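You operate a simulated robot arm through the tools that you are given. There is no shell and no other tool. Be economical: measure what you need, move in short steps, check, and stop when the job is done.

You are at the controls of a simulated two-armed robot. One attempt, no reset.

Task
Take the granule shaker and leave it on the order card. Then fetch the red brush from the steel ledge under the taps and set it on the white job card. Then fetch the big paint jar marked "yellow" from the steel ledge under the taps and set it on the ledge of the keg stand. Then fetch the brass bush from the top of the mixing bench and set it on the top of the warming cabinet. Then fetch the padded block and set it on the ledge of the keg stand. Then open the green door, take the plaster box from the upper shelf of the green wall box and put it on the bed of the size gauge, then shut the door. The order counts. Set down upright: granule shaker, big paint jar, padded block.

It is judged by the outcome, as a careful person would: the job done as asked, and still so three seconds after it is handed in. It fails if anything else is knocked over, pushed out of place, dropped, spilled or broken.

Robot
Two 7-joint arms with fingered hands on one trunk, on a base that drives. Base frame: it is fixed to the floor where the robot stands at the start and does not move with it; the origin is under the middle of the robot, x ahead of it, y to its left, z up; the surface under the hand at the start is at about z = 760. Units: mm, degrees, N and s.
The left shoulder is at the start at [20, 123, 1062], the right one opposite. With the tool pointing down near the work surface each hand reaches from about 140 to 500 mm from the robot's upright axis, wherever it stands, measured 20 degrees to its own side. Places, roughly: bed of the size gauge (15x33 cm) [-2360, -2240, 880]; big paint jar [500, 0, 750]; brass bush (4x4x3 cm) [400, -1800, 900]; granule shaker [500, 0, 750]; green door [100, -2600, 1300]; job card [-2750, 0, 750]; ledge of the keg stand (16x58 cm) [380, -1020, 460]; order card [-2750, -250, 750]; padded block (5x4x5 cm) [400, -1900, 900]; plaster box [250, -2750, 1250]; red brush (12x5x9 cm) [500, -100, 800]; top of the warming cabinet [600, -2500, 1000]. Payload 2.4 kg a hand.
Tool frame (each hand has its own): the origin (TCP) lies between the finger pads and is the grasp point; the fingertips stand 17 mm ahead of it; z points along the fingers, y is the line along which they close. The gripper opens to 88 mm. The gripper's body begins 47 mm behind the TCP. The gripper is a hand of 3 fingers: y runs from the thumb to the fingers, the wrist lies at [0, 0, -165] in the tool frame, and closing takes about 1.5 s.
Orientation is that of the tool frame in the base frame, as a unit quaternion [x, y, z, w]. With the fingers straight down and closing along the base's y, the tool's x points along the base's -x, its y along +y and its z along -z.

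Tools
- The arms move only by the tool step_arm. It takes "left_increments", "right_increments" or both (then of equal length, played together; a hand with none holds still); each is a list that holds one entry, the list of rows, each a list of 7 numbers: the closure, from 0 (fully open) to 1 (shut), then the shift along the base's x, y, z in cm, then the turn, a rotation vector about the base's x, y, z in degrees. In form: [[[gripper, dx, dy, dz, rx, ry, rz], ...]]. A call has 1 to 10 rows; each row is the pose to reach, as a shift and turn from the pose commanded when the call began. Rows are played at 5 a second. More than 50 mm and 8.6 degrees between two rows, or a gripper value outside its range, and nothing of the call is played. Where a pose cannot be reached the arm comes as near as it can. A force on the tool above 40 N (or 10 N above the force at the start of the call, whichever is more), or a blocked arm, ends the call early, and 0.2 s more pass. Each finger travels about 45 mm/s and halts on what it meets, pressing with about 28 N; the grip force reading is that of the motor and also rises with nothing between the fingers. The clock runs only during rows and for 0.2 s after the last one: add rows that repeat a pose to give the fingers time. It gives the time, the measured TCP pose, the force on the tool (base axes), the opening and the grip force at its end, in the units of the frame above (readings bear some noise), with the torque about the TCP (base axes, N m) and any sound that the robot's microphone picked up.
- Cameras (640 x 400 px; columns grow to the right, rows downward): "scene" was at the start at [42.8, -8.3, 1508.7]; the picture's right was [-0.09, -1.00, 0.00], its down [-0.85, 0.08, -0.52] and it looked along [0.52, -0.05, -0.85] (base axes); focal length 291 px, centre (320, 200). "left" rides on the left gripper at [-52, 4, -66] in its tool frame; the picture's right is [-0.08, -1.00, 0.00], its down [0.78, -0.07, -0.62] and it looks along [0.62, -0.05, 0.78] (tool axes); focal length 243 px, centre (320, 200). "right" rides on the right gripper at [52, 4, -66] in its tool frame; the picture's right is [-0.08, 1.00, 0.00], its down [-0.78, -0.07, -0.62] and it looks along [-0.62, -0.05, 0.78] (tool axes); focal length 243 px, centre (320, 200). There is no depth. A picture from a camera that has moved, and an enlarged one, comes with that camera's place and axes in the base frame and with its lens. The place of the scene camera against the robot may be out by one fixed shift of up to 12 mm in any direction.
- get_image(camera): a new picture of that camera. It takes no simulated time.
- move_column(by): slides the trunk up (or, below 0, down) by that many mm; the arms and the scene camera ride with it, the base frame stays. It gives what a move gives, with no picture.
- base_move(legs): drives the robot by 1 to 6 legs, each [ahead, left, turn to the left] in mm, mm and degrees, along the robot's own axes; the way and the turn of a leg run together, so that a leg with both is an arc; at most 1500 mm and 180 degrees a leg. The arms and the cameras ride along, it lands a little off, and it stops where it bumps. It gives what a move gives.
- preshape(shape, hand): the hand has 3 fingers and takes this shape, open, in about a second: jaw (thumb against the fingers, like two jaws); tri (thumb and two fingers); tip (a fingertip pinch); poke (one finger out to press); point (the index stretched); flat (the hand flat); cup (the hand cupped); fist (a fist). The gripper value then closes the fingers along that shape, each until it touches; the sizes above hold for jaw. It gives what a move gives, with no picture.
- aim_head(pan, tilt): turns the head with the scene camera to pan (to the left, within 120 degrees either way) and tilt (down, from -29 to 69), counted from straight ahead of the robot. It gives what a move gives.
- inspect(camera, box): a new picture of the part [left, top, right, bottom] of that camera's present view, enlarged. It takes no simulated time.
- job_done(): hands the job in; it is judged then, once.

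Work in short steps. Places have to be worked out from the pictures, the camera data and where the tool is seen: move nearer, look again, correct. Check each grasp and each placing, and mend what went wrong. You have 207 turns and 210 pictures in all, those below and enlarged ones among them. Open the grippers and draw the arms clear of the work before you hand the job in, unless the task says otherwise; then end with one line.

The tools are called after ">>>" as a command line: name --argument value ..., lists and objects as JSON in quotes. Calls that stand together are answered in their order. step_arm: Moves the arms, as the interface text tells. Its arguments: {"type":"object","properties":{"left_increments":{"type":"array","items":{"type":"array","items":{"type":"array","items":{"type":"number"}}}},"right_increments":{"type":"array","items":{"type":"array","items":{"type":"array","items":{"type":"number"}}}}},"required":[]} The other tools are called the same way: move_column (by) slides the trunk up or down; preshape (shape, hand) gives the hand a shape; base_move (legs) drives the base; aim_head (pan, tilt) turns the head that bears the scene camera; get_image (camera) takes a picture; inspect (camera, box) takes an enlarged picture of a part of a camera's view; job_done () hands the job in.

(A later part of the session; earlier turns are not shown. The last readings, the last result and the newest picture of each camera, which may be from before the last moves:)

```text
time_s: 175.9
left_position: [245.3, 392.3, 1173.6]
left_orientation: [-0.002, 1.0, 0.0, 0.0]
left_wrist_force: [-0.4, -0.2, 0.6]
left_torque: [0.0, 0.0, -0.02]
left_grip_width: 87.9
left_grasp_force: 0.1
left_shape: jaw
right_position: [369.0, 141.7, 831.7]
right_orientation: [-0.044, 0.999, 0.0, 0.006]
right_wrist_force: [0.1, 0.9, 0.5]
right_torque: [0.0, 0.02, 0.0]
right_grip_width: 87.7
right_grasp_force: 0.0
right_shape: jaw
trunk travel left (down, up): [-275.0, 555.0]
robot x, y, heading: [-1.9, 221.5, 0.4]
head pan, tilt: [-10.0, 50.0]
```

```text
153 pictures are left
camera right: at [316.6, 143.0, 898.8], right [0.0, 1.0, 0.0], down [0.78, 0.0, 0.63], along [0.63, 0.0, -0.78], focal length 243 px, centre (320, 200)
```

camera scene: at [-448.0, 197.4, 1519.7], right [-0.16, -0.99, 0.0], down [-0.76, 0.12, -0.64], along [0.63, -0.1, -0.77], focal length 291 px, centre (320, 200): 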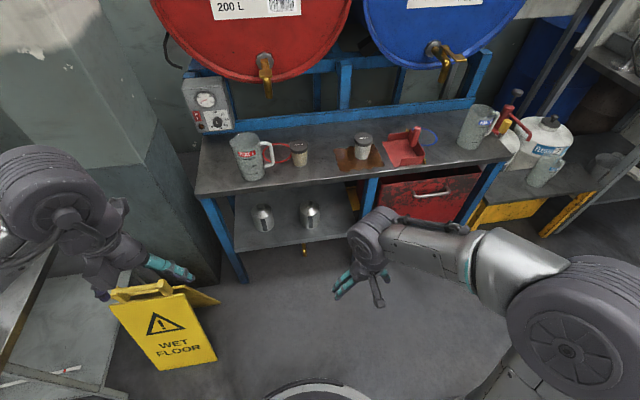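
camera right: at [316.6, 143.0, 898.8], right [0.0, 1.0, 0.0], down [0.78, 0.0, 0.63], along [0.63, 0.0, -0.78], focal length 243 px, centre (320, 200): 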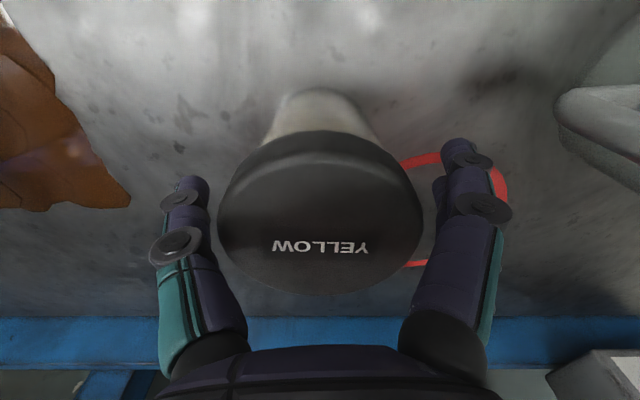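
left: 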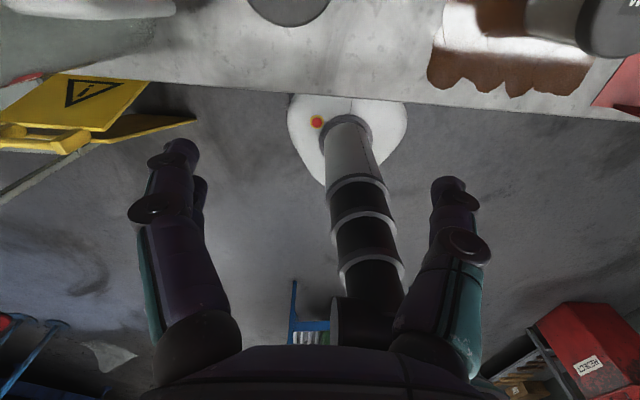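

Centred. I close and lift slightly to check.

>>> step_arm --right_increments '[[[0.3, 0, 0, -0.2, 0, 0, 0], [0.6, 0, 0, -0.2, 0, 0, 0], [0.9, 0, 0, -0.2, 0, 0, 0], [1, 0, 0, -0.2, 0, 0, 0], [1, 0, 0, -0.2, 0, 0, 0], [1, 0, 0, -0.2, 0, 0, 0], [1, 0, 0, 1, 0, 0, 0], [1, 0, 0, 4, 0, 0, 0]]]'

>>> get_image --camera "right"

```text
time_s: 177.7
left_position: [244.7, 392.1, 1173.2]
left_orientation: [-0.002, 1.0, -0.001, 0.0]
left_wrist_force: [0.0, 0.2, -0.7]
left_torque: [-0.02, 0.0, -0.01]
left_grip_width: 87.9
left_grasp_force: 0.0
left_shape: jaw
right_position: [368.1, 139.8, 871.3]
right_orientation: [-0.044, 0.999, 0.001, 0.006]
right_wrist_force: [0.0, -0.1, -1.8]
right_torque: [0.01, 0.02, 0.01]
right_grip_width: 55.2
right_grasp_force: 28.1
right_shape: jaw
trunk travel left (down, up): [-275.0, 555.0]
robot x, y, heading: [-0.4, 216.0, 0.3]
head pan, tilt: [-10.0, 50.0]
```

```text
152 pictures are left
camera right: at [316.2, 142.2, 938.6], right [0.0, 1.0, 0.0], down [0.78, 0.0, 0.63], along [0.63, 0.0, -0.78], focal length 243 px, centre (320, 200)
```

right: 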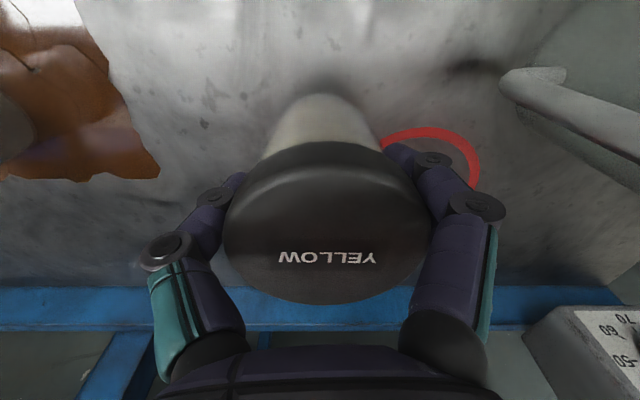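

Jar held firmly. I raise, tuck in, back away and move toward the keg stand to look.

>>> step_arm --right_increments '[[[1, 0, 0, 4, 0, 0, 0], [1, -2, -1, 8, 0, 0, 0], [1, -6, -2, 11, 0, 0, 0], [1, -10, -3, 12, 0, 0, 0]]]'

>>> base_move --legs '[[-500, 0, 0], [0, -1100, 0]]'

>>> aim_head --pan -10 --tilt 40

>>> get_image --camera "scene"

```text
refused: row 3 steps farther than a row can; nothing moved
```

```text
time_s: 186.0
left_position: [-252.8, -735.8, 1173.7]
left_orientation: [-0.009, 1.0, 0.0, 0.0]
left_wrist_force: [0.6, -0.4, 0.2]
left_torque: [0.01, 0.0, -0.04]
left_grip_width: 87.8
left_grasp_force: 0.0
left_shape: jaw
right_position: [-126.7, -983.3, 871.7]
right_orientation: [-0.051, 0.999, 0.0, 0.006]
right_wrist_force: [0.3, 0.1, -1.7]
right_torque: [0.0, 0.0, 0.03]
right_grip_width: 55.0
right_grasp_force: 27.9
right_shape: jaw
trunk travel left (down, up): [-275.0, 555.0]
robot x, y, heading: [-496.1, -917.0, 1.1]
head pan, tilt: [-10.0, 50.0]
```

```text
time_s: 186.8
left_position: [-252.8, -734.2, 1173.3]
left_orientation: [-0.01, 1.0, 0.001, 0.001]
left_wrist_force: [-0.9, -0.2, -0.2]
left_torque: [-0.03, 0.02, 0.01]
left_grip_width: 87.9
left_grasp_force: 0.0
left_shape: jaw
right_position: [-126.0, -983.2, 872.6]
right_orientation: [-0.052, 0.999, 0.0, 0.006]
right_wrist_force: [0.1, 0.2, -1.7]
right_torque: [-0.03, 0.02, 0.0]
right_grip_width: 55.0
right_grasp_force: 28.0
right_shape: jaw
trunk travel left (down, up): [-275.0, 555.0]
robot x, y, heading: [-497.2, -911.1, 1.2]
head pan, tilt: [-10.0, 40.0]
```

```text
151 pictures are left
camera scene: at [-436.9, -929.1, 1533.8], right [-0.16, -0.99, 0.0], down [-0.64, 0.1, -0.77], along [0.76, -0.12, -0.64], focal length 291 px, centre (320, 200)
```

scene: 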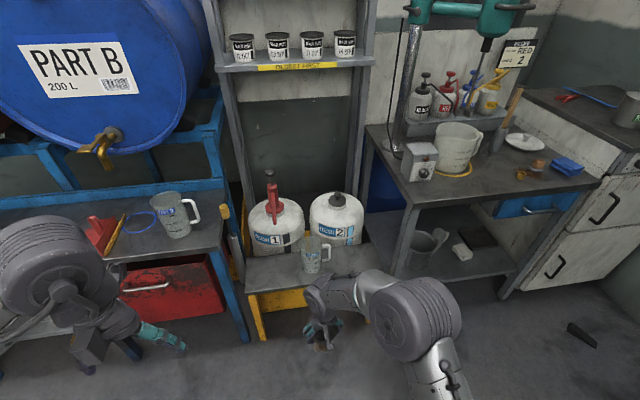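

(The tuck was refused, but the retreat went over free space; the jar is still held.) I inspect the keg stand ledge.

>>> inspect --camera "scene" --box '[220, 170, 400, 340]'

>>> step_arm --right_increments '[[[1, 0, 0, 4, 0, 0, 0], [1, -3, 0, 7, 0, 0, 0], [1, -6, -1, 10, 0, 0, 0]]]'

```text
2.35 times, centred on (310, 255) of scene
camera zoom: at [-436.9, -929.1, 1533.8], right [-0.16, -0.99, 0.0], down [-0.64, 0.1, -0.77], along [0.76, -0.12, -0.64], focal length 684 px, centre (344, 71)
```

zoom: 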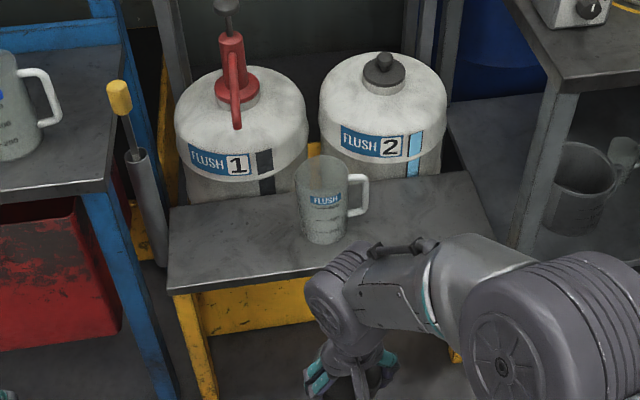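

```text
time_s: 187.6
left_position: [-252.6, -735.0, 1174.4]
left_orientation: [-0.009, 1.0, 0.0, 0.0]
left_wrist_force: [1.0, 0.3, 0.3]
left_torque: [0.01, 0.0, 0.02]
left_grip_width: 88.0
left_grasp_force: 0.0
left_shape: jaw
right_position: [-186.9, -995.3, 969.7]
right_orientation: [-0.051, 0.999, 0.0, 0.007]
right_wrist_force: [0.3, -0.3, -0.2]
right_torque: [0.02, 0.02, 0.0]
right_grip_width: 55.1
right_grasp_force: 28.2
right_shape: jaw
trunk travel left (down, up): [-275.0, 555.0]
robot x, y, heading: [-501.2, -911.4, 1.2]
head pan, tilt: [-10.0, 40.0]
```

The ledge has free space left of the small mug, at about (345, -840, 460). I lower the trunk by 160 mm, then drive in.

>>> move_column --by -160

>>> base_move --legs '[[460, 140, -1.2]]'

>>> aim_head --pan -5 --tilt 60

>>> get_image --camera "scene"

>>> get_image --camera "right"

```text
time_s: 189.4
left_position: [-253.3, -735.1, 1014.4]
left_orientation: [-0.008, 1.0, 0.0, 0.001]
left_wrist_force: [-0.1, 0.5, 0.0]
left_torque: [0.0, -0.01, 0.02]
left_grip_width: 87.8
left_grasp_force: 0.1
left_shape: jaw
right_position: [-186.3, -993.3, 809.4]
right_orientation: [-0.051, 0.999, 0.001, 0.007]
right_wrist_force: [-0.5, 0.4, -1.6]
right_torque: [-0.01, 0.0, 0.0]
right_grip_width: 55.1
right_grasp_force: 28.2
right_shape: jaw
trunk travel left (down, up): [-115.0, 715.0]
robot x, y, heading: [-496.3, -912.8, 0.8]
head pan, tilt: [-10.0, 40.0]
```

```text
time_s: 192.2
left_position: [212.1, -603.7, 1013.4]
left_orientation: [0.006, 1.0, 0.0, 0.0]
left_wrist_force: [0.3, -0.6, -0.6]
left_torque: [-0.02, -0.01, -0.04]
left_grip_width: 87.6
left_grasp_force: 0.2
left_shape: jaw
right_position: [271.4, -863.6, 808.9]
right_orientation: [-0.037, 0.999, 0.001, 0.006]
right_wrist_force: [-0.1, 0.3, -1.0]
right_torque: [0.01, 0.0, 0.0]
right_grip_width: 55.1
right_grasp_force: 27.5
right_shape: jaw
trunk travel left (down, up): [-115.0, 715.0]
robot x, y, heading: [-36.4, -773.4, -0.4]
head pan, tilt: [-10.0, 40.0]
```

```text
time_s: 193.1
left_position: [211.2, -602.8, 1013.6]
left_orientation: [0.005, 1.0, 0.0, 0.0]
left_wrist_force: [-0.2, -0.5, -0.1]
left_torque: [-0.01, 0.01, -0.04]
left_grip_width: 87.9
left_grasp_force: 0.0
left_shape: jaw
right_position: [271.6, -863.5, 809.6]
right_orientation: [-0.038, 0.999, -0.001, 0.006]
right_wrist_force: [-0.6, -0.1, -2.2]
right_torque: [0.01, 0.02, 0.01]
right_grip_width: 55.1
right_grasp_force: 28.1
right_shape: jaw
trunk travel left (down, up): [-115.0, 715.0]
robot x, y, heading: [-38.4, -774.3, -0.3]
head pan, tilt: [-5.0, 60.0]
```

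```text
149 pictures are left
camera scene: at [5.0, -782.5, 1347.2], right [-0.1, -1.0, 0.0], down [-0.86, 0.08, -0.5], along [0.5, -0.05, -0.87], focal length 291 px, centre (320, 200)
```

scene: 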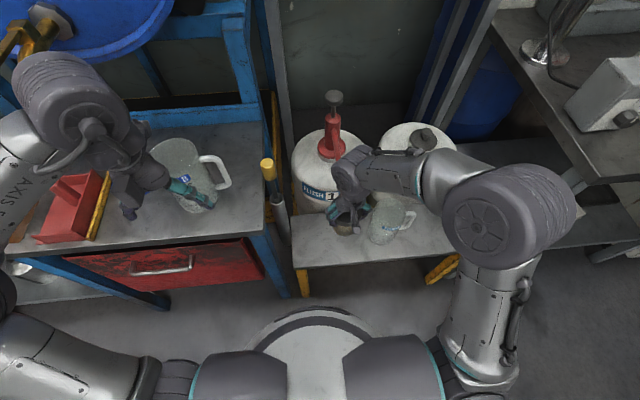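

```text
148 pictures are left
camera right: at [219.6, -861.8, 875.5], right [0.01, 1.0, 0.0], down [0.78, -0.01, 0.63], along [0.63, -0.01, -0.78], focal length 243 px, centre (320, 200)
```

right: 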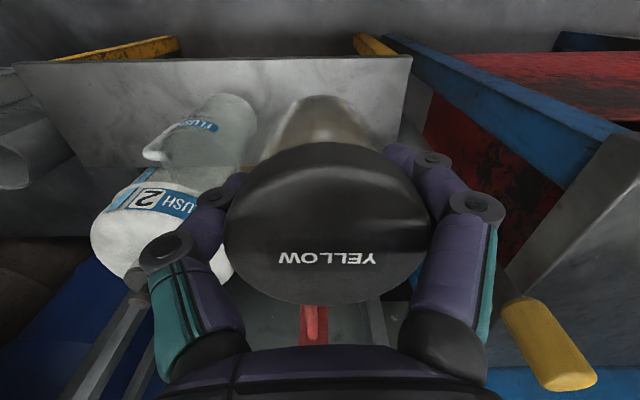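

The free stretch spans y -975…-720, x 285…~450. I go to (350, -845) and lower partway.

>>> step_arm --right_increments '[[[1, 4, 1, 0, 0, 0, 0], [1, 7.9, 1.8, 0, 0, 0, 0], [1, 7.9, 1.8, -4.5, 0, 0, 0], [1, 7.9, 1.8, -9, 0, 0, 0], [1, 7.9, 1.8, -13.5, 0, 0, 0], [1, 7.9, 1.8, -18, 0, 0, 0], [1, 7.9, 1.8, -18, 0, 0, 0]]]'

>>> get_image --camera "scene"

>>> get_image --camera "right"

```text
time_s: 194.7
left_position: [211.8, -602.7, 1014.1]
left_orientation: [0.005, 1.0, 0.0, -0.001]
left_wrist_force: [-0.2, 0.2, 0.4]
left_torque: [-0.03, -0.01, -0.02]
left_grip_width: 87.7
left_grasp_force: 0.1
left_shape: jaw
right_position: [352.9, -845.2, 631.4]
right_orientation: [-0.038, 0.999, 0.0, 0.007]
right_wrist_force: [-0.9, -0.1, -2.1]
right_torque: [-0.01, 0.04, 0.01]
right_grip_width: 54.9
right_grasp_force: 28.4
right_shape: jaw
trunk travel left (down, up): [-115.0, 715.0]
robot x, y, heading: [-35.6, -771.0, -0.7]
head pan, tilt: [-5.0, 60.0]
```

```text
147 pictures are left
camera scene: at [5.1, -782.4, 1347.1], right [-0.1, -1.0, 0.0], down [-0.86, 0.08, -0.5], along [0.5, -0.05, -0.87], focal length 291 px, centre (320, 200)
```

scene: 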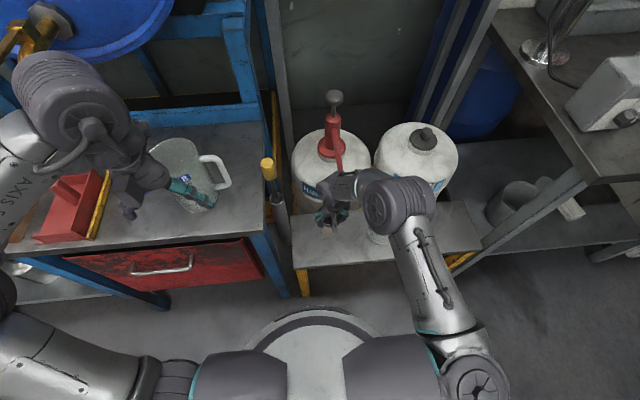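

```text
146 pictures are left
camera right: at [300.6, -843.4, 696.5], right [0.01, 1.0, 0.0], down [0.78, -0.01, 0.63], along [0.63, -0.01, -0.78], focal length 243 px, centre (320, 200)
```

right: 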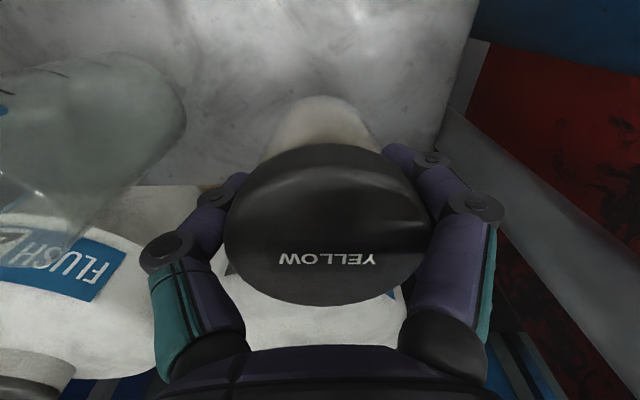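

Clear all round. I lower to just above contact, then feel for the surface.

>>> step_arm --right_increments '[[[1, 0, 0, -4, 0, 0, 0], [1, 0, 0, -7, 0, 0, 0], [1, 0, 0, -8.2, 0, 0, 0], [1, 0, 0, -8.7, 0, 0, 0], [1, 0, 0, -9.1, 0, 0, 0], [1, 0, 0, -9.1, 0, 0, 0]]]'

>>> get_image --camera "right"

```text
time_s: 196.1
left_position: [212.3, -602.4, 1013.6]
left_orientation: [0.005, 1.0, 0.001, 0.0]
left_wrist_force: [0.8, 0.0, -1.2]
left_torque: [-0.01, -0.01, -0.02]
left_grip_width: 88.1
left_grasp_force: 0.1
left_shape: jaw
right_position: [350.1, -845.1, 538.8]
right_orientation: [-0.037, 0.999, 0.0, 0.006]
right_wrist_force: [0.3, 0.5, -2.3]
right_torque: [0.0, 0.01, 0.02]
right_grip_width: 54.4
right_grasp_force: 27.9
right_shape: jaw
trunk travel left (down, up): [-115.0, 715.0]
robot x, y, heading: [-33.4, -774.6, -0.4]
head pan, tilt: [-5.0, 60.0]
```

```text
145 pictures are left
camera right: at [298.1, -843.6, 604.6], right [0.01, 1.0, 0.0], down [0.78, -0.01, 0.63], along [0.63, -0.01, -0.78], focal length 243 px, centre (320, 200)
```

right: 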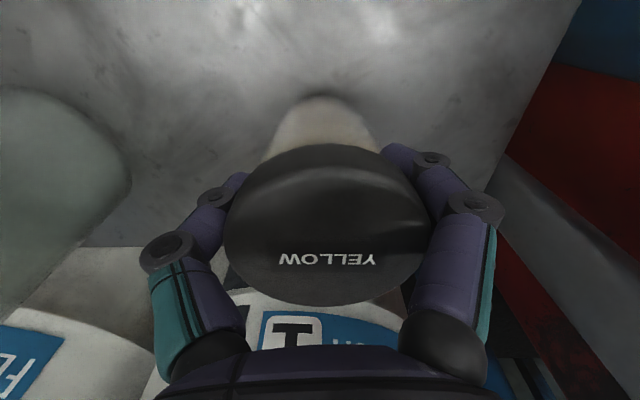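

Nearly touching (shadow at base). I lower slowly for contact.

>>> step_arm --right_increments '[[[1, 0, 0, -0.3, 0, 0, 0], [1, 0, 0, -0.5, 0, 0, 0], [1, 0, 0, -0.7, 0, 0, 0], [1, 0, 0, -0.7, 0, 0, 0]]]'

```text
time_s: 197.1
left_position: [211.6, -603.0, 1014.9]
left_orientation: [0.005, 1.0, 0.0, 0.0]
left_wrist_force: [-0.1, 0.2, -0.4]
left_torque: [0.0, 0.02, -0.01]
left_grip_width: 88.0
left_grasp_force: 0.0
left_shape: jaw
right_position: [351.5, -845.8, 531.3]
right_orientation: [-0.037, 0.999, 0.0, 0.006]
right_wrist_force: [0.2, -0.4, -3.3]
right_torque: [-0.02, -0.01, -0.01]
right_grip_width: 54.7
right_grasp_force: 27.9
right_shape: jaw
trunk travel left (down, up): [-115.0, 715.0]
robot x, y, heading: [-33.3, -771.8, -0.7]
head pan, tilt: [-5.0, 60.0]
```

>>> step_arm --right_increments '[[[1, 0, 0, -0.3, 0, 0, 0], [1, 0, 0, -0.5, 0, 0, 0], [1, 0, 0, -0.8, 0, 0, 0], [1, 0, 0, -0.8, 0, 0, 0]]]'

>>> get_image --camera "right"

```text
time_s: 198.1
left_position: [209.5, -603.3, 1015.2]
left_orientation: [0.005, 1.0, 0.001, 0.0]
left_wrist_force: [-0.9, -0.5, -0.8]
left_torque: [0.03, -0.01, -0.03]
left_grip_width: 87.9
left_grasp_force: 0.1
left_shape: jaw
right_position: [351.1, -846.2, 524.7]
right_orientation: [-0.038, 0.999, 0.0, 0.008]
right_wrist_force: [-0.5, 0.0, 28.4]
right_torque: [0.12, 0.01, 0.0]
right_grip_width: 52.4
right_grasp_force: 28.4
right_shape: jaw
trunk travel left (down, up): [-115.0, 715.0]
robot x, y, heading: [-36.2, -771.7, -0.4]
head pan, tilt: [-5.0, 60.0]
```

```text
144 pictures are left
camera right: at [298.9, -843.9, 590.6], right [0.01, 1.0, 0.0], down [0.77, -0.01, 0.63], along [0.63, -0.01, -0.77], focal length 243 px, centre (320, 200)
```

right: 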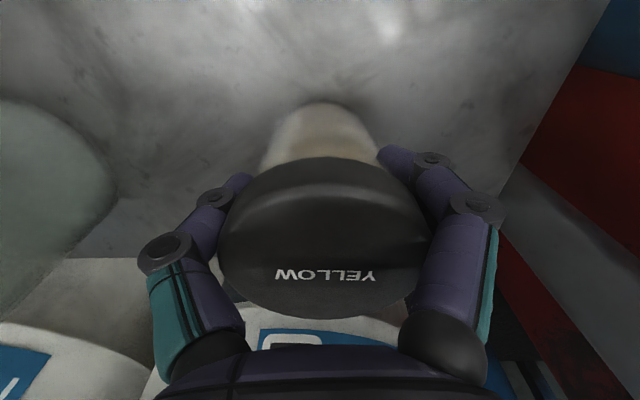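

Contact at z ≈ 526. I ease up 2 mm, open, and rise straight up.

>>> step_arm --right_increments '[[[1, 0, 0, 0.2, 0, 0, 0], [0.8, 0, 0, 0.2, 0, 0, 0], [0.5, 0, 0, 0.2, 0, 0, 0], [0.2, 0, 0, 0.2, 0, 0, 0], [0, 0, 0, 0.2, 0, 0, 0], [0, 0, 0, 0.2, 0, 0, 0], [0, 0, 0, 1.5, 0, 0, 0], [0, 0, 0, 5, 0, 0, 0], [0, 0, 0, 9, 0, 0, 0], [0, 0, 0, 13, 0, 0, 0]]]'

>>> get_image --camera "right"

```text
time_s: 200.3
left_position: [210.8, -602.1, 1013.0]
left_orientation: [0.005, 1.0, 0.001, 0.0]
left_wrist_force: [0.2, 0.5, -0.1]
left_torque: [0.01, -0.02, 0.01]
left_grip_width: 87.8
left_grasp_force: 0.2
left_shape: jaw
right_position: [353.1, -844.7, 655.0]
right_orientation: [-0.037, 0.999, 0.0, 0.006]
right_wrist_force: [-0.1, 1.4, 0.3]
right_torque: [0.01, -0.03, 0.01]
right_grip_width: 87.8
right_grasp_force: 0.0
right_shape: jaw
trunk travel left (down, up): [-115.0, 715.0]
robot x, y, heading: [-38.2, -774.3, -0.6]
head pan, tilt: [-5.0, 60.0]
```

```text
143 pictures are left
camera right: at [300.6, -843.3, 721.5], right [0.01, 1.0, 0.0], down [0.78, -0.01, 0.63], along [0.63, -0.01, -0.78], focal length 243 px, centre (320, 200)
```

right: 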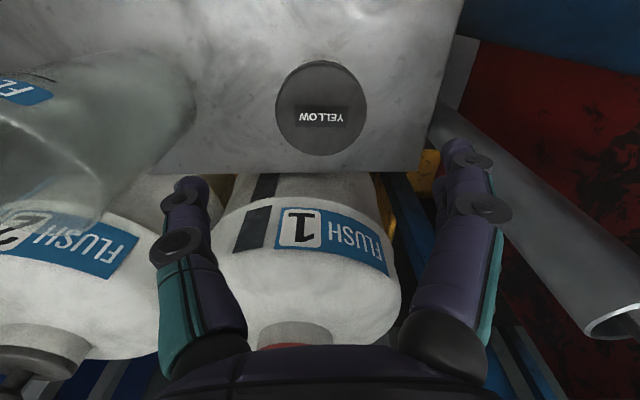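

Jar stands upright on the ledge. I raise the arm, back off, restore the trunk height and go to the mixing bench.

>>> step_arm --right_increments '[[[0, -1, 0, 4.5, 0, 0, 0], [0, -3, 0, 9, 0, 0, 0], [0, -5, 0, 13, 0, 0, 0]]]'

>>> base_move --legs '[[-470, 0, 0.5], [0, -900, 0]]'

>>> move_column --by 260

>>> aim_head --pan -5 --tilt 40

>>> get_image --camera "scene"

```text
time_s: 201.1
left_position: [210.8, -602.3, 1013.6]
left_orientation: [0.005, 1.0, 0.0, 0.0]
left_wrist_force: [-0.6, -0.1, 0.0]
left_torque: [0.01, -0.01, 0.05]
left_grip_width: 87.9
left_grasp_force: 0.0
left_shape: jaw
right_position: [301.5, -847.6, 785.0]
right_orientation: [-0.038, 0.999, 0.001, 0.006]
right_wrist_force: [0.0, -0.3, -0.4]
right_torque: [-0.05, 0.03, -0.01]
right_grip_width: 87.8
right_grasp_force: 0.2
right_shape: jaw
trunk travel left (down, up): [-115.0, 715.0]
robot x, y, heading: [-36.4, -775.5, -0.8]
head pan, tilt: [-5.0, 60.0]
```

```text
time_s: 208.3
left_position: [-256.8, -1514.1, 1014.6]
left_orientation: [0.001, 1.0, 0.0, 0.0]
left_wrist_force: [-0.9, -0.4, -0.7]
left_torque: [-0.01, -0.03, 0.02]
left_grip_width: 88.0
left_grasp_force: 0.0
left_shape: jaw
right_position: [-163.8, -1758.3, 785.3]
right_orientation: [-0.042, 0.999, -0.001, 0.007]
right_wrist_force: [-0.1, -0.3, -0.1]
right_torque: [0.0, -0.01, -0.02]
right_grip_width: 88.0
right_grasp_force: 0.1
right_shape: jaw
trunk travel left (down, up): [-115.0, 715.0]
robot x, y, heading: [-503.6, -1687.5, 0.0]
head pan, tilt: [-5.0, 60.0]
```

```text
time_s: 210.9
left_position: [-255.8, -1514.6, 1273.5]
left_orientation: [0.001, 1.0, -0.001, 0.0]
left_wrist_force: [0.1, 0.4, 0.4]
left_torque: [-0.02, -0.01, -0.02]
left_grip_width: 87.7
left_grasp_force: 0.2
left_shape: jaw
right_position: [-163.5, -1758.3, 1044.7]
right_orientation: [-0.041, 0.999, 0.0, 0.006]
right_wrist_force: [0.7, 0.1, -0.5]
right_torque: [0.02, 0.01, 0.01]
right_grip_width: 87.9
right_grasp_force: 0.0
right_shape: jaw
trunk travel left (down, up): [-375.0, 455.0]
robot x, y, heading: [-501.6, -1690.0, -0.3]
head pan, tilt: [-5.0, 60.0]
```

```text
time_s: 211.8
left_position: [-256.0, -1514.9, 1274.6]
left_orientation: [0.0, 1.0, 0.0, 0.0]
left_wrist_force: [0.5, -0.3, -0.8]
left_torque: [0.02, 0.02, 0.0]
left_grip_width: 88.1
left_grasp_force: 0.1
left_shape: jaw
right_position: [-163.7, -1758.8, 1044.6]
right_orientation: [-0.042, 0.999, 0.0, 0.006]
right_wrist_force: [-0.4, -0.4, -0.1]
right_torque: [-0.01, 0.02, 0.01]
right_grip_width: 87.9
right_grasp_force: 0.1
right_shape: jaw
trunk travel left (down, up): [-375.0, 455.0]
robot x, y, heading: [-508.3, -1687.3, -0.2]
head pan, tilt: [-5.0, 40.0]
```

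```text
142 pictures are left
camera scene: at [-443.1, -1697.7, 1633.8], right [-0.09, -1.0, 0.0], down [-0.64, 0.06, -0.77], along [0.76, -0.07, -0.64], focal length 291 px, centre (320, 200)
```

scene: 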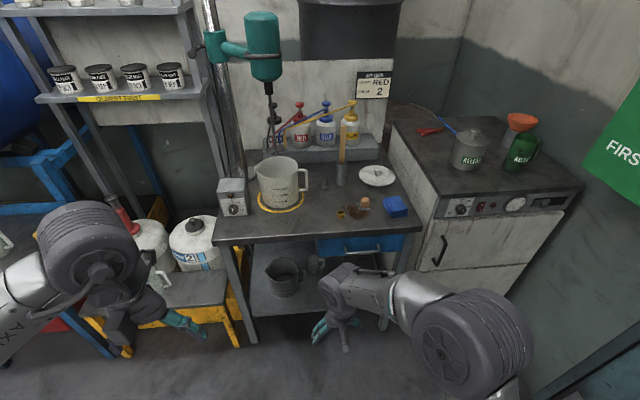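

>>> inspect --camera "scene" --box '[300, 80, 580, 260]'

```text
2.22 times, centred on (440, 170) of scene
camera zoom: at [-443.1, -1697.7, 1633.8], right [-0.09, -1.0, 0.0], down [-0.64, 0.06, -0.77], along [0.76, -0.07, -0.64], focal length 646 px, centre (53, 267)
```

zoom: 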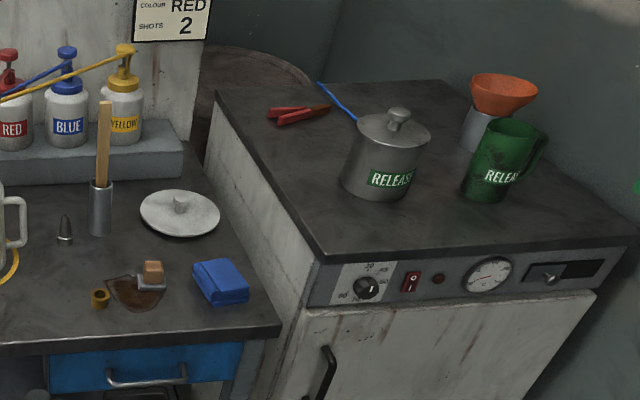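

The brass bush is the small ring near (338, -1847); the brown item at ~(383, -1947) and a blue one at ~(368, -2064) need a closer look. I drive up to the bench.

>>> base_move --legs '[[0, -100, 0], [420, 0, 0]]'

>>> aim_head --pan -15 --tilt 55

>>> get_image --camera "right"

>>> get_image --camera "scene"

```text
time_s: 215.1
left_position: [166.5, -1612.8, 1274.3]
left_orientation: [0.0, 1.0, 0.0, 0.0]
left_wrist_force: [0.0, -0.5, -0.1]
left_torque: [0.03, 0.02, -0.04]
left_grip_width: 87.8
left_grasp_force: 0.2
left_shape: jaw
right_position: [259.4, -1855.3, 1043.7]
right_orientation: [-0.043, 0.999, 0.0, 0.005]
right_wrist_force: [0.5, 0.3, -1.3]
right_torque: [-0.02, -0.01, 0.04]
right_grip_width: 87.9
right_grasp_force: 0.1
right_shape: jaw
trunk travel left (down, up): [-375.0, 455.0]
robot x, y, heading: [-81.2, -1787.1, -0.2]
head pan, tilt: [-5.0, 40.0]
```

```text
time_s: 215.9
left_position: [166.9, -1612.4, 1273.8]
left_orientation: [0.0, 1.0, 0.0, 0.001]
left_wrist_force: [-0.4, -0.3, -0.3]
left_torque: [0.01, -0.01, -0.01]
left_grip_width: 87.8
left_grasp_force: 0.0
left_shape: jaw
right_position: [258.1, -1856.8, 1044.5]
right_orientation: [-0.043, 0.999, 0.0, 0.006]
right_wrist_force: [0.4, 0.8, 0.7]
right_torque: [0.02, -0.01, 0.01]
right_grip_width: 87.9
right_grasp_force: 0.1
right_shape: jaw
trunk travel left (down, up): [-375.0, 455.0]
robot x, y, heading: [-78.7, -1783.6, -0.2]
head pan, tilt: [-15.0, 55.0]
```

```text
140 pictures are left
camera right: at [206.1, -1855.3, 1110.9], right [0.0, 1.0, 0.0], down [0.78, 0.0, 0.63], along [0.63, 0.0, -0.78], focal length 243 px, centre (320, 200)
```

right: 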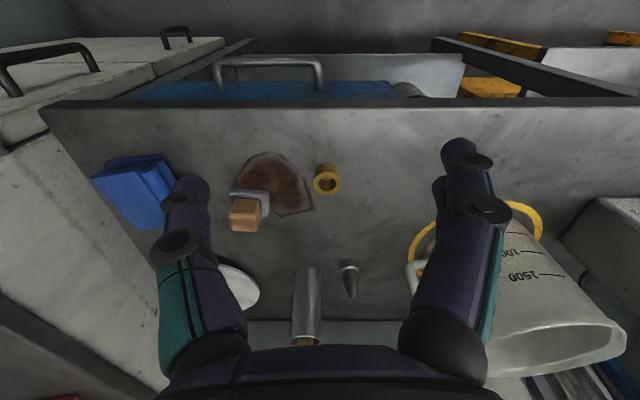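

```text
139 pictures are left
camera scene: at [-36.3, -1807.8, 1613.2], right [-0.26, -0.97, 0.0], down [-0.79, 0.21, -0.57], along [0.55, -0.15, -0.82], focal length 291 px, centre (320, 200)
```

scene: 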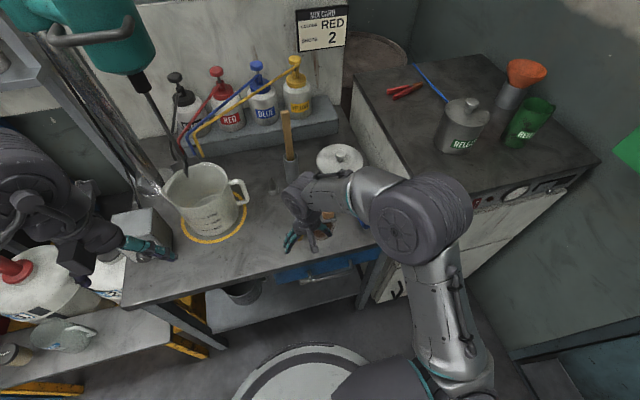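

I move the hand over the bush for triangulation.

>>> step_arm --right_increments '[[[0, 4, 0.5, -1, 0, 0, 0], [0, 8, 0.8, -3, 0, 0, 0], [0, 8, 0.8, -6, 0, 0, 0], [0, 8, 0.8, -6, 0, 0, 0]]]'

>>> get_image --camera "right"

```text
time_s: 216.9
left_position: [164.2, -1613.3, 1273.8]
left_orientation: [0.001, 1.0, 0.001, 0.0]
left_wrist_force: [-0.3, -0.7, 0.4]
left_torque: [0.01, 0.0, -0.02]
left_grip_width: 87.8
left_grasp_force: 0.0
left_shape: jaw
right_position: [338.2, -1848.3, 985.0]
right_orientation: [-0.043, 0.999, 0.001, 0.007]
right_wrist_force: [0.5, -0.8, 0.3]
right_torque: [-0.02, 0.0, 0.02]
right_grip_width: 88.0
right_grasp_force: 0.1
right_shape: jaw
trunk travel left (down, up): [-375.0, 455.0]
robot x, y, heading: [-78.4, -1785.8, -0.2]
head pan, tilt: [-15.0, 55.0]
```

```text
138 pictures are left
camera right: at [286.7, -1847.3, 1051.3], right [0.0, 1.0, 0.0], down [0.78, 0.0, 0.63], along [0.63, 0.0, -0.78], focal length 243 px, centre (320, 200)
```

right: 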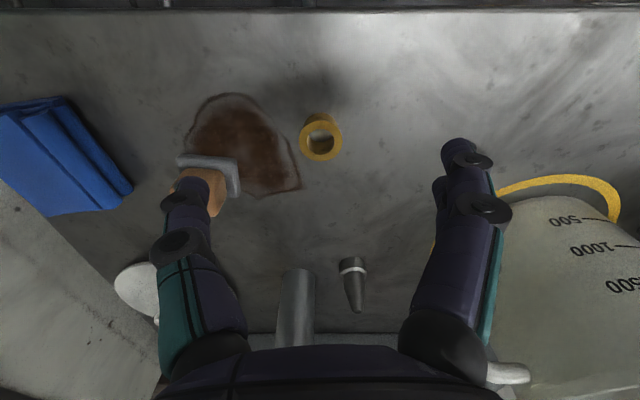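

Bush at (369, -1847), top z ≈ 871. I move above and down to z ≈ 905 for another look.

>>> step_arm --right_increments '[[[0, 3.1, 0.1, -2, 0, 0, 0], [0, 3.1, 0.1, -5, 0, 0, 0], [0, 3.1, 0.1, -8, 0, 0, 0], [0, 3.1, 0.1, -8, 0, 0, 0]]]'

>>> get_image --camera "right"

```text
time_s: 217.9
left_position: [165.5, -1612.8, 1273.8]
left_orientation: [-0.001, 1.0, 0.0, 0.0]
left_wrist_force: [-0.2, -0.6, 0.2]
left_torque: [0.03, 0.04, -0.01]
left_grip_width: 88.1
left_grasp_force: 0.1
left_shape: jaw
right_position: [369.1, -1849.5, 903.7]
right_orientation: [-0.043, 0.999, 0.0, 0.007]
right_wrist_force: [0.8, 0.3, 0.3]
right_torque: [-0.04, -0.02, 0.0]
right_grip_width: 88.0
right_grasp_force: 0.1
right_shape: jaw
trunk travel left (down, up): [-375.0, 455.0]
robot x, y, heading: [-80.8, -1784.9, -0.2]
head pan, tilt: [-15.0, 55.0]
```

```text
137 pictures are left
camera right: at [316.1, -1847.5, 969.8], right [0.0, 1.0, 0.0], down [0.78, 0.0, 0.63], along [0.63, 0.0, -0.78], focal length 243 px, centre (320, 200)
```

right: 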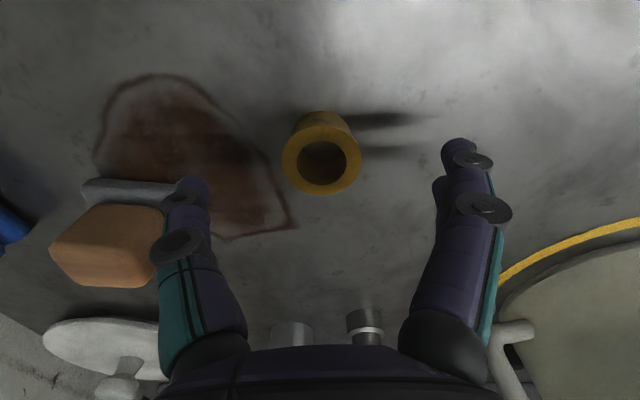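

Refined: bush at (367, -1848), top ≈ 877. I narrow the fingers and descend to z ≈ 866.

>>> step_arm --right_increments '[[[0.2, -0.2, 0.1, -1, 0, 0, 0], [0.3, -0.2, 0.1, -2, 0, 0, 0], [0.3, -0.2, 0.1, -3.7, 0, 0, 0], [0.3, -0.2, 0.1, -3.7, 0, 0, 0]]]'

>>> get_image --camera "right"

```text
time_s: 218.7
left_position: [165.0, -1612.7, 1274.9]
left_orientation: [0.0, 1.0, 0.0, 0.001]
left_wrist_force: [0.6, 1.0, 0.7]
left_torque: [0.01, 0.02, 0.0]
left_grip_width: 87.7
left_grasp_force: 0.1
left_shape: jaw
right_position: [369.7, -1848.8, 875.8]
right_orientation: [-0.041, 0.999, 0.001, 0.012]
right_wrist_force: [-7.1, -1.7, 21.5]
right_torque: [0.33, 0.18, 0.13]
right_grip_width: 60.8
right_grasp_force: 0.0
right_shape: jaw
trunk travel left (down, up): [-375.0, 455.0]
robot x, y, heading: [-80.2, -1786.3, -0.2]
head pan, tilt: [-15.0, 55.0]
stopped in row 4 (right hand): the force on the tool passed its limit at 47 N (the readings are from after the stop); the commanded pose is now the measured one
```

```text
136 pictures are left
camera right: at [316.8, -1846.0, 942.2], right [0.0, 1.0, 0.0], down [0.77, 0.0, 0.64], along [0.64, 0.0, -0.77], focal length 243 px, centre (320, 200)
```

right: 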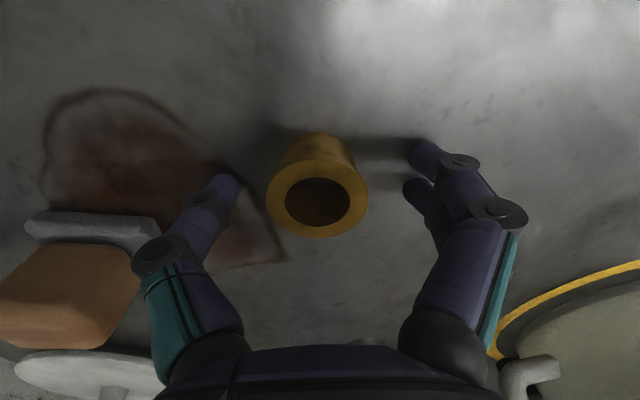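

The fingertips reached the bench top (~857). I rise 5 mm and close on the bush.

>>> step_arm --right_increments '[[[0.3, -0.1, 0, 0.5, 0, 0, 0], [0.5, -0.1, 0, 0.5, 0, 0, 0], [0.7, -0.1, 0, 0.5, 0, 0, 0], [1, -0.1, 0, 0.5, 0, 0, 0], [1, -0.1, 0, 0.5, 0, 0, 0], [1, -0.1, 0, 0.5, 0, 0, 0]]]'

>>> get_image --camera "right"

```text
time_s: 220.1
left_position: [164.9, -1613.0, 1273.5]
left_orientation: [0.001, 1.0, 0.0, 0.0]
left_wrist_force: [0.6, 0.1, -0.2]
left_torque: [0.0, 0.0, -0.04]
left_grip_width: 87.9
left_grasp_force: 0.0
left_shape: jaw
right_position: [369.4, -1846.5, 878.9]
right_orientation: [-0.041, 0.999, 0.001, 0.011]
right_wrist_force: [-0.1, 0.3, 0.5]
right_torque: [-0.01, 0.02, 0.0]
right_grip_width: 22.8
right_grasp_force: 27.9
right_shape: jaw
trunk travel left (down, up): [-375.0, 455.0]
robot x, y, heading: [-80.9, -1789.5, 0.0]
head pan, tilt: [-15.0, 55.0]
```

```text
135 pictures are left
camera right: at [316.8, -1845.5, 944.9], right [0.0, 1.0, 0.0], down [0.77, 0.0, 0.64], along [0.64, 0.0, -0.77], focal length 243 px, centre (320, 200)
```

right: 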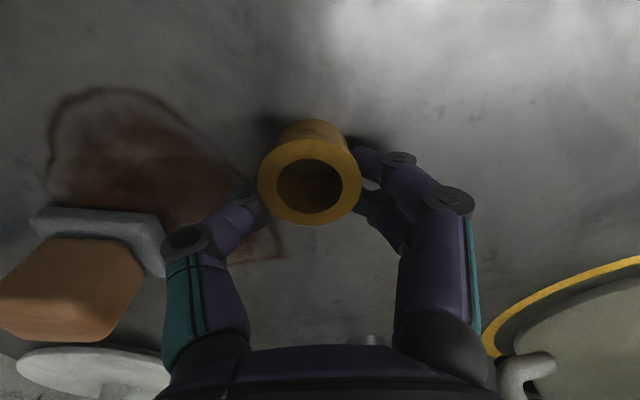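

Gripped. I lift it and pull inward.

>>> step_arm --right_increments '[[[1, 0, 0, 1.5, 0, 0, 0], [1, 0, 0, 5, 0, 0, 0], [1, -2, 0, 9, 0, 0, 0], [1, -5, 0, 13, 0, 0, 0], [1, -8, 0, 17, 0, 0, 0], [1, -8, 0, 20, 0, 0, 0]]]'

>>> get_image --camera "right"

```text
time_s: 221.5
left_position: [166.9, -1612.8, 1275.2]
left_orientation: [0.0, 1.0, 0.0, 0.0]
left_wrist_force: [0.6, -0.2, -0.1]
left_torque: [0.0, 0.03, 0.02]
left_grip_width: 88.0
left_grasp_force: 0.1
left_shape: jaw
right_position: [290.9, -1846.9, 1079.4]
right_orientation: [-0.042, 0.999, 0.002, 0.011]
right_wrist_force: [0.3, -0.4, -1.3]
right_torque: [-0.01, -0.01, 0.01]
right_grip_width: 21.9
right_grasp_force: 28.4
right_shape: jaw
trunk travel left (down, up): [-375.0, 455.0]
robot x, y, heading: [-77.9, -1786.9, -0.0]
head pan, tilt: [-15.0, 55.0]
```

```text
134 pictures are left
camera right: at [237.4, -1845.5, 1144.5], right [0.0, 1.0, 0.0], down [0.77, 0.0, 0.64], along [0.64, 0.0, -0.77], focal length 243 px, centre (320, 200)
```

right: 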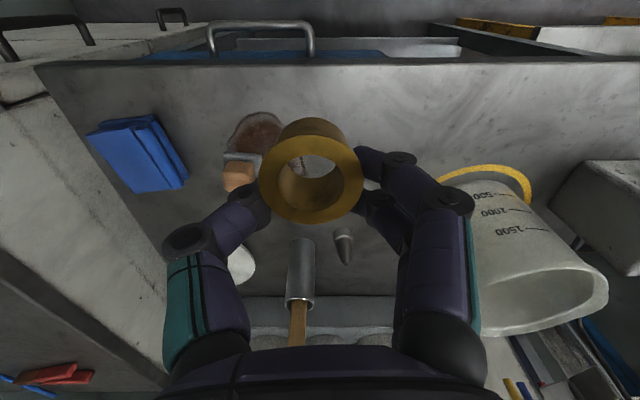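

I raise the trunk for the cabinet top and move right in front of it.

>>> move_column --by 150

>>> base_move --legs '[[-150, 0, 0], [0, -420, 0]]'

>>> aim_head --pan -10 --tilt 50

>>> get_image --camera "scene"

>>> get_image --camera "right"

```text
time_s: 223.2
left_position: [164.9, -1612.8, 1424.2]
left_orientation: [-0.001, 1.0, 0.0, 0.001]
left_wrist_force: [-0.4, -0.2, 0.5]
left_torque: [-0.02, 0.0, 0.0]
left_grip_width: 87.8
left_grasp_force: 0.1
left_shape: jaw
right_position: [290.2, -1846.7, 1228.1]
right_orientation: [-0.041, 0.999, 0.001, 0.011]
right_wrist_force: [0.2, -0.1, -0.7]
right_torque: [0.0, 0.0, -0.03]
right_grip_width: 22.2
right_grasp_force: 27.8
right_shape: jaw
trunk travel left (down, up): [-525.0, 305.0]
robot x, y, heading: [-82.2, -1787.9, 0.2]
head pan, tilt: [-15.0, 55.0]
```

```text
time_s: 226.8
left_position: [14.8, -2032.8, 1424.1]
left_orientation: [0.003, 1.0, 0.0, 0.0]
left_wrist_force: [0.1, 0.2, -1.3]
left_torque: [0.0, 0.03, -0.01]
left_grip_width: 88.2
left_grasp_force: 0.0
left_shape: jaw
right_position: [138.4, -2268.6, 1227.9]
right_orientation: [-0.04, 0.999, 0.002, 0.01]
right_wrist_force: [-0.5, 0.1, -0.6]
right_torque: [0.04, 0.03, 0.0]
right_grip_width: 22.1
right_grasp_force: 27.8
right_shape: jaw
trunk travel left (down, up): [-525.0, 305.0]
robot x, y, heading: [-233.5, -2208.4, -0.3]
head pan, tilt: [-15.0, 55.0]
```

```text
time_s: 227.4
left_position: [15.1, -2033.6, 1423.7]
left_orientation: [0.002, 1.0, 0.0, 0.0]
left_wrist_force: [0.1, -0.5, 0.4]
left_torque: [-0.01, -0.01, 0.02]
left_grip_width: 88.0
left_grasp_force: 0.0
left_shape: jaw
right_position: [139.0, -2268.0, 1228.0]
right_orientation: [-0.039, 0.999, 0.002, 0.011]
right_wrist_force: [-0.9, 0.3, -1.1]
right_torque: [0.02, -0.03, -0.02]
right_grip_width: 21.6
right_grasp_force: 28.2
right_shape: jaw
trunk travel left (down, up): [-525.0, 305.0]
robot x, y, heading: [-230.7, -2209.4, -0.2]
head pan, tilt: [-10.0, 50.0]
```

```text
133 pictures are left
camera scene: at [-181.4, -2222.5, 1769.6], right [-0.18, -0.98, 0.0], down [-0.75, 0.14, -0.64], along [0.63, -0.12, -0.77], focal length 291 px, centre (320, 200)
```

scene: 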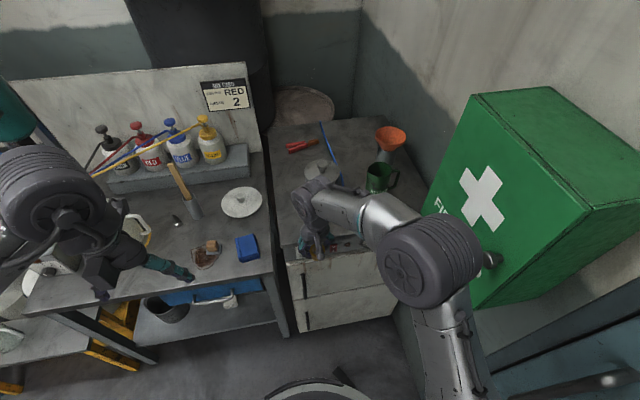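

```text
132 pictures are left
camera right: at [86.1, -2266.8, 1294.2], right [0.01, 1.0, 0.0], down [0.77, -0.01, 0.64], along [0.64, 0.0, -0.77], focal length 243 px, centre (320, 200)
```

right: 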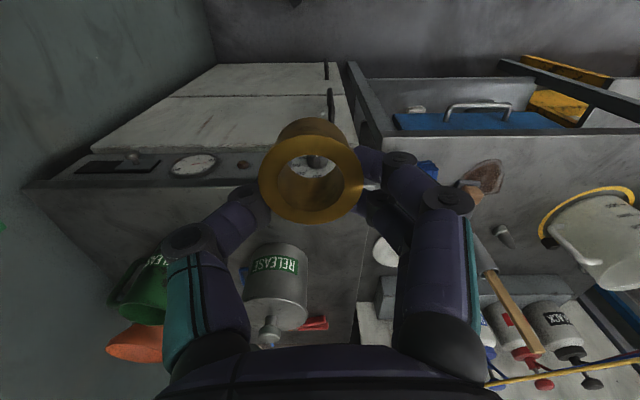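

The green box's door plane is near y ≈ -2600; the elbow keeps clear. I drive ahead 195 mm so the hand comes over the free left-front part of the cabinet top.

>>> base_move --legs '[[195, 0, 0.2]]'

>>> get_image --camera "right"

>>> get_image --camera "scene"

```text
time_s: 228.8
left_position: [111.1, -2030.8, 1430.9]
left_orientation: [0.004, 1.0, 0.0, 0.016]
left_wrist_force: [-1.1, 0.3, 0.1]
left_torque: [-0.01, 0.03, 0.01]
left_grip_width: 87.9
left_grasp_force: 0.1
left_shape: jaw
right_position: [241.1, -2265.2, 1239.6]
right_orientation: [-0.038, 0.999, -0.001, 0.024]
right_wrist_force: [0.1, 0.2, -0.2]
right_torque: [0.01, 0.02, 0.01]
right_grip_width: 21.7
right_grasp_force: 27.8
right_shape: jaw
trunk travel left (down, up): [-525.0, 305.0]
robot x, y, heading: [-100.8, -2206.6, -0.5]
head pan, tilt: [-10.0, 50.0]
stopped in leg 1: the robot was blocked; the commanded pose is now the measured one
```

```text
131 pictures are left
camera right: at [187.3, -2264.7, 1303.4], right [0.01, 1.0, 0.0], down [0.75, -0.01, 0.66], along [0.66, 0.0, -0.75], focal length 243 px, centre (320, 200)
```

right: 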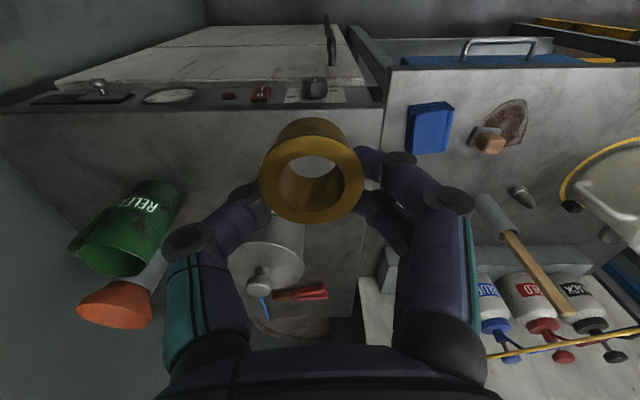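

```text
130 pictures are left
camera scene: at [-66.0, -2220.0, 1770.5], right [-0.18, -0.98, 0.0], down [-0.75, 0.14, -0.65], along [0.64, -0.12, -0.76], focal length 291 px, centre (320, 200)
```

scene: 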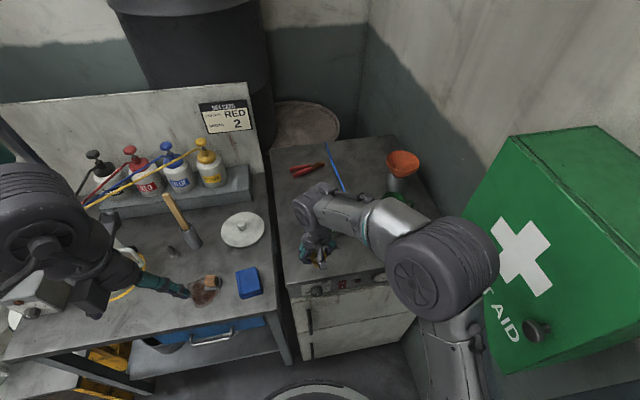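

The robot was blocked and tilted slightly — the base seems to have run against a low object on the floor in front-right. I back off a little and look down.

>>> base_move --legs '[[-60, 0, 0]]'

>>> aim_head --pan -35 --tilt 69

>>> get_image --camera "scene"

>>> get_image --camera "left"

```text
time_s: 229.7
left_position: [78.3, -2030.4, 1426.7]
left_orientation: [0.001, 1.0, 0.0, 0.006]
left_wrist_force: [-0.6, 0.3, 0.2]
left_torque: [-0.01, 0.0, -0.01]
left_grip_width: 87.9
left_grasp_force: 0.0
left_shape: jaw
right_position: [205.9, -2264.6, 1232.8]
right_orientation: [-0.041, 0.999, -0.001, 0.015]
right_wrist_force: [0.4, 0.6, 0.4]
right_torque: [0.0, -0.01, -0.02]
right_grip_width: 22.1
right_grasp_force: 27.5
right_shape: jaw
trunk travel left (down, up): [-525.0, 305.0]
robot x, y, heading: [-156.6, -2205.3, -0.3]
head pan, tilt: [-10.0, 50.0]
```

```text
time_s: 230.6
left_position: [75.0, -2030.8, 1427.4]
left_orientation: [0.002, 1.0, -0.001, 0.007]
left_wrist_force: [0.8, 0.2, -0.4]
left_torque: [0.01, -0.01, 0.01]
left_grip_width: 87.7
left_grasp_force: 0.2
left_shape: jaw
right_position: [203.7, -2264.4, 1233.4]
right_orientation: [-0.041, 0.999, 0.0, 0.016]
right_wrist_force: [0.3, 0.1, -0.8]
right_torque: [-0.01, -0.01, 0.01]
right_grip_width: 22.0
right_grasp_force: 28.4
right_shape: jaw
trunk travel left (down, up): [-525.0, 305.0]
robot x, y, heading: [-156.5, -2204.5, 0.1]
head pan, tilt: [-35.0, 68.8]
```

```text
129 pictures are left
camera scene: at [-132.7, -2239.1, 1747.7], right [-0.58, -0.82, 0.0], down [-0.76, 0.54, -0.36], along [0.3, -0.21, -0.93], focal length 291 px, centre (320, 200)
```

scene: 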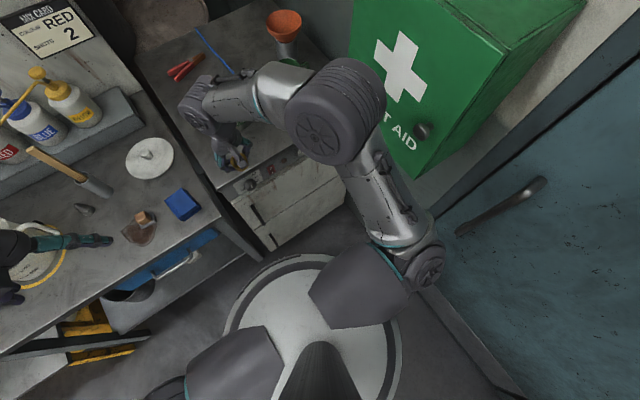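

```text
128 pictures are left
camera left: at [127.0, -2026.5, 1494.4], right [0.08, -1.0, 0.0], down [-0.79, -0.06, 0.61], along [-0.61, -0.05, -0.79], focal length 243 px, centre (320, 200)
```

left: 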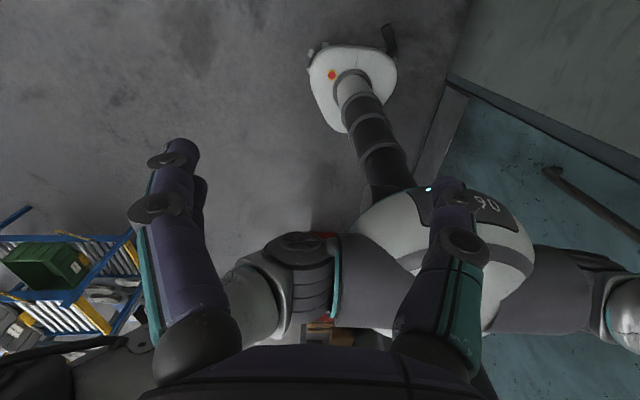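

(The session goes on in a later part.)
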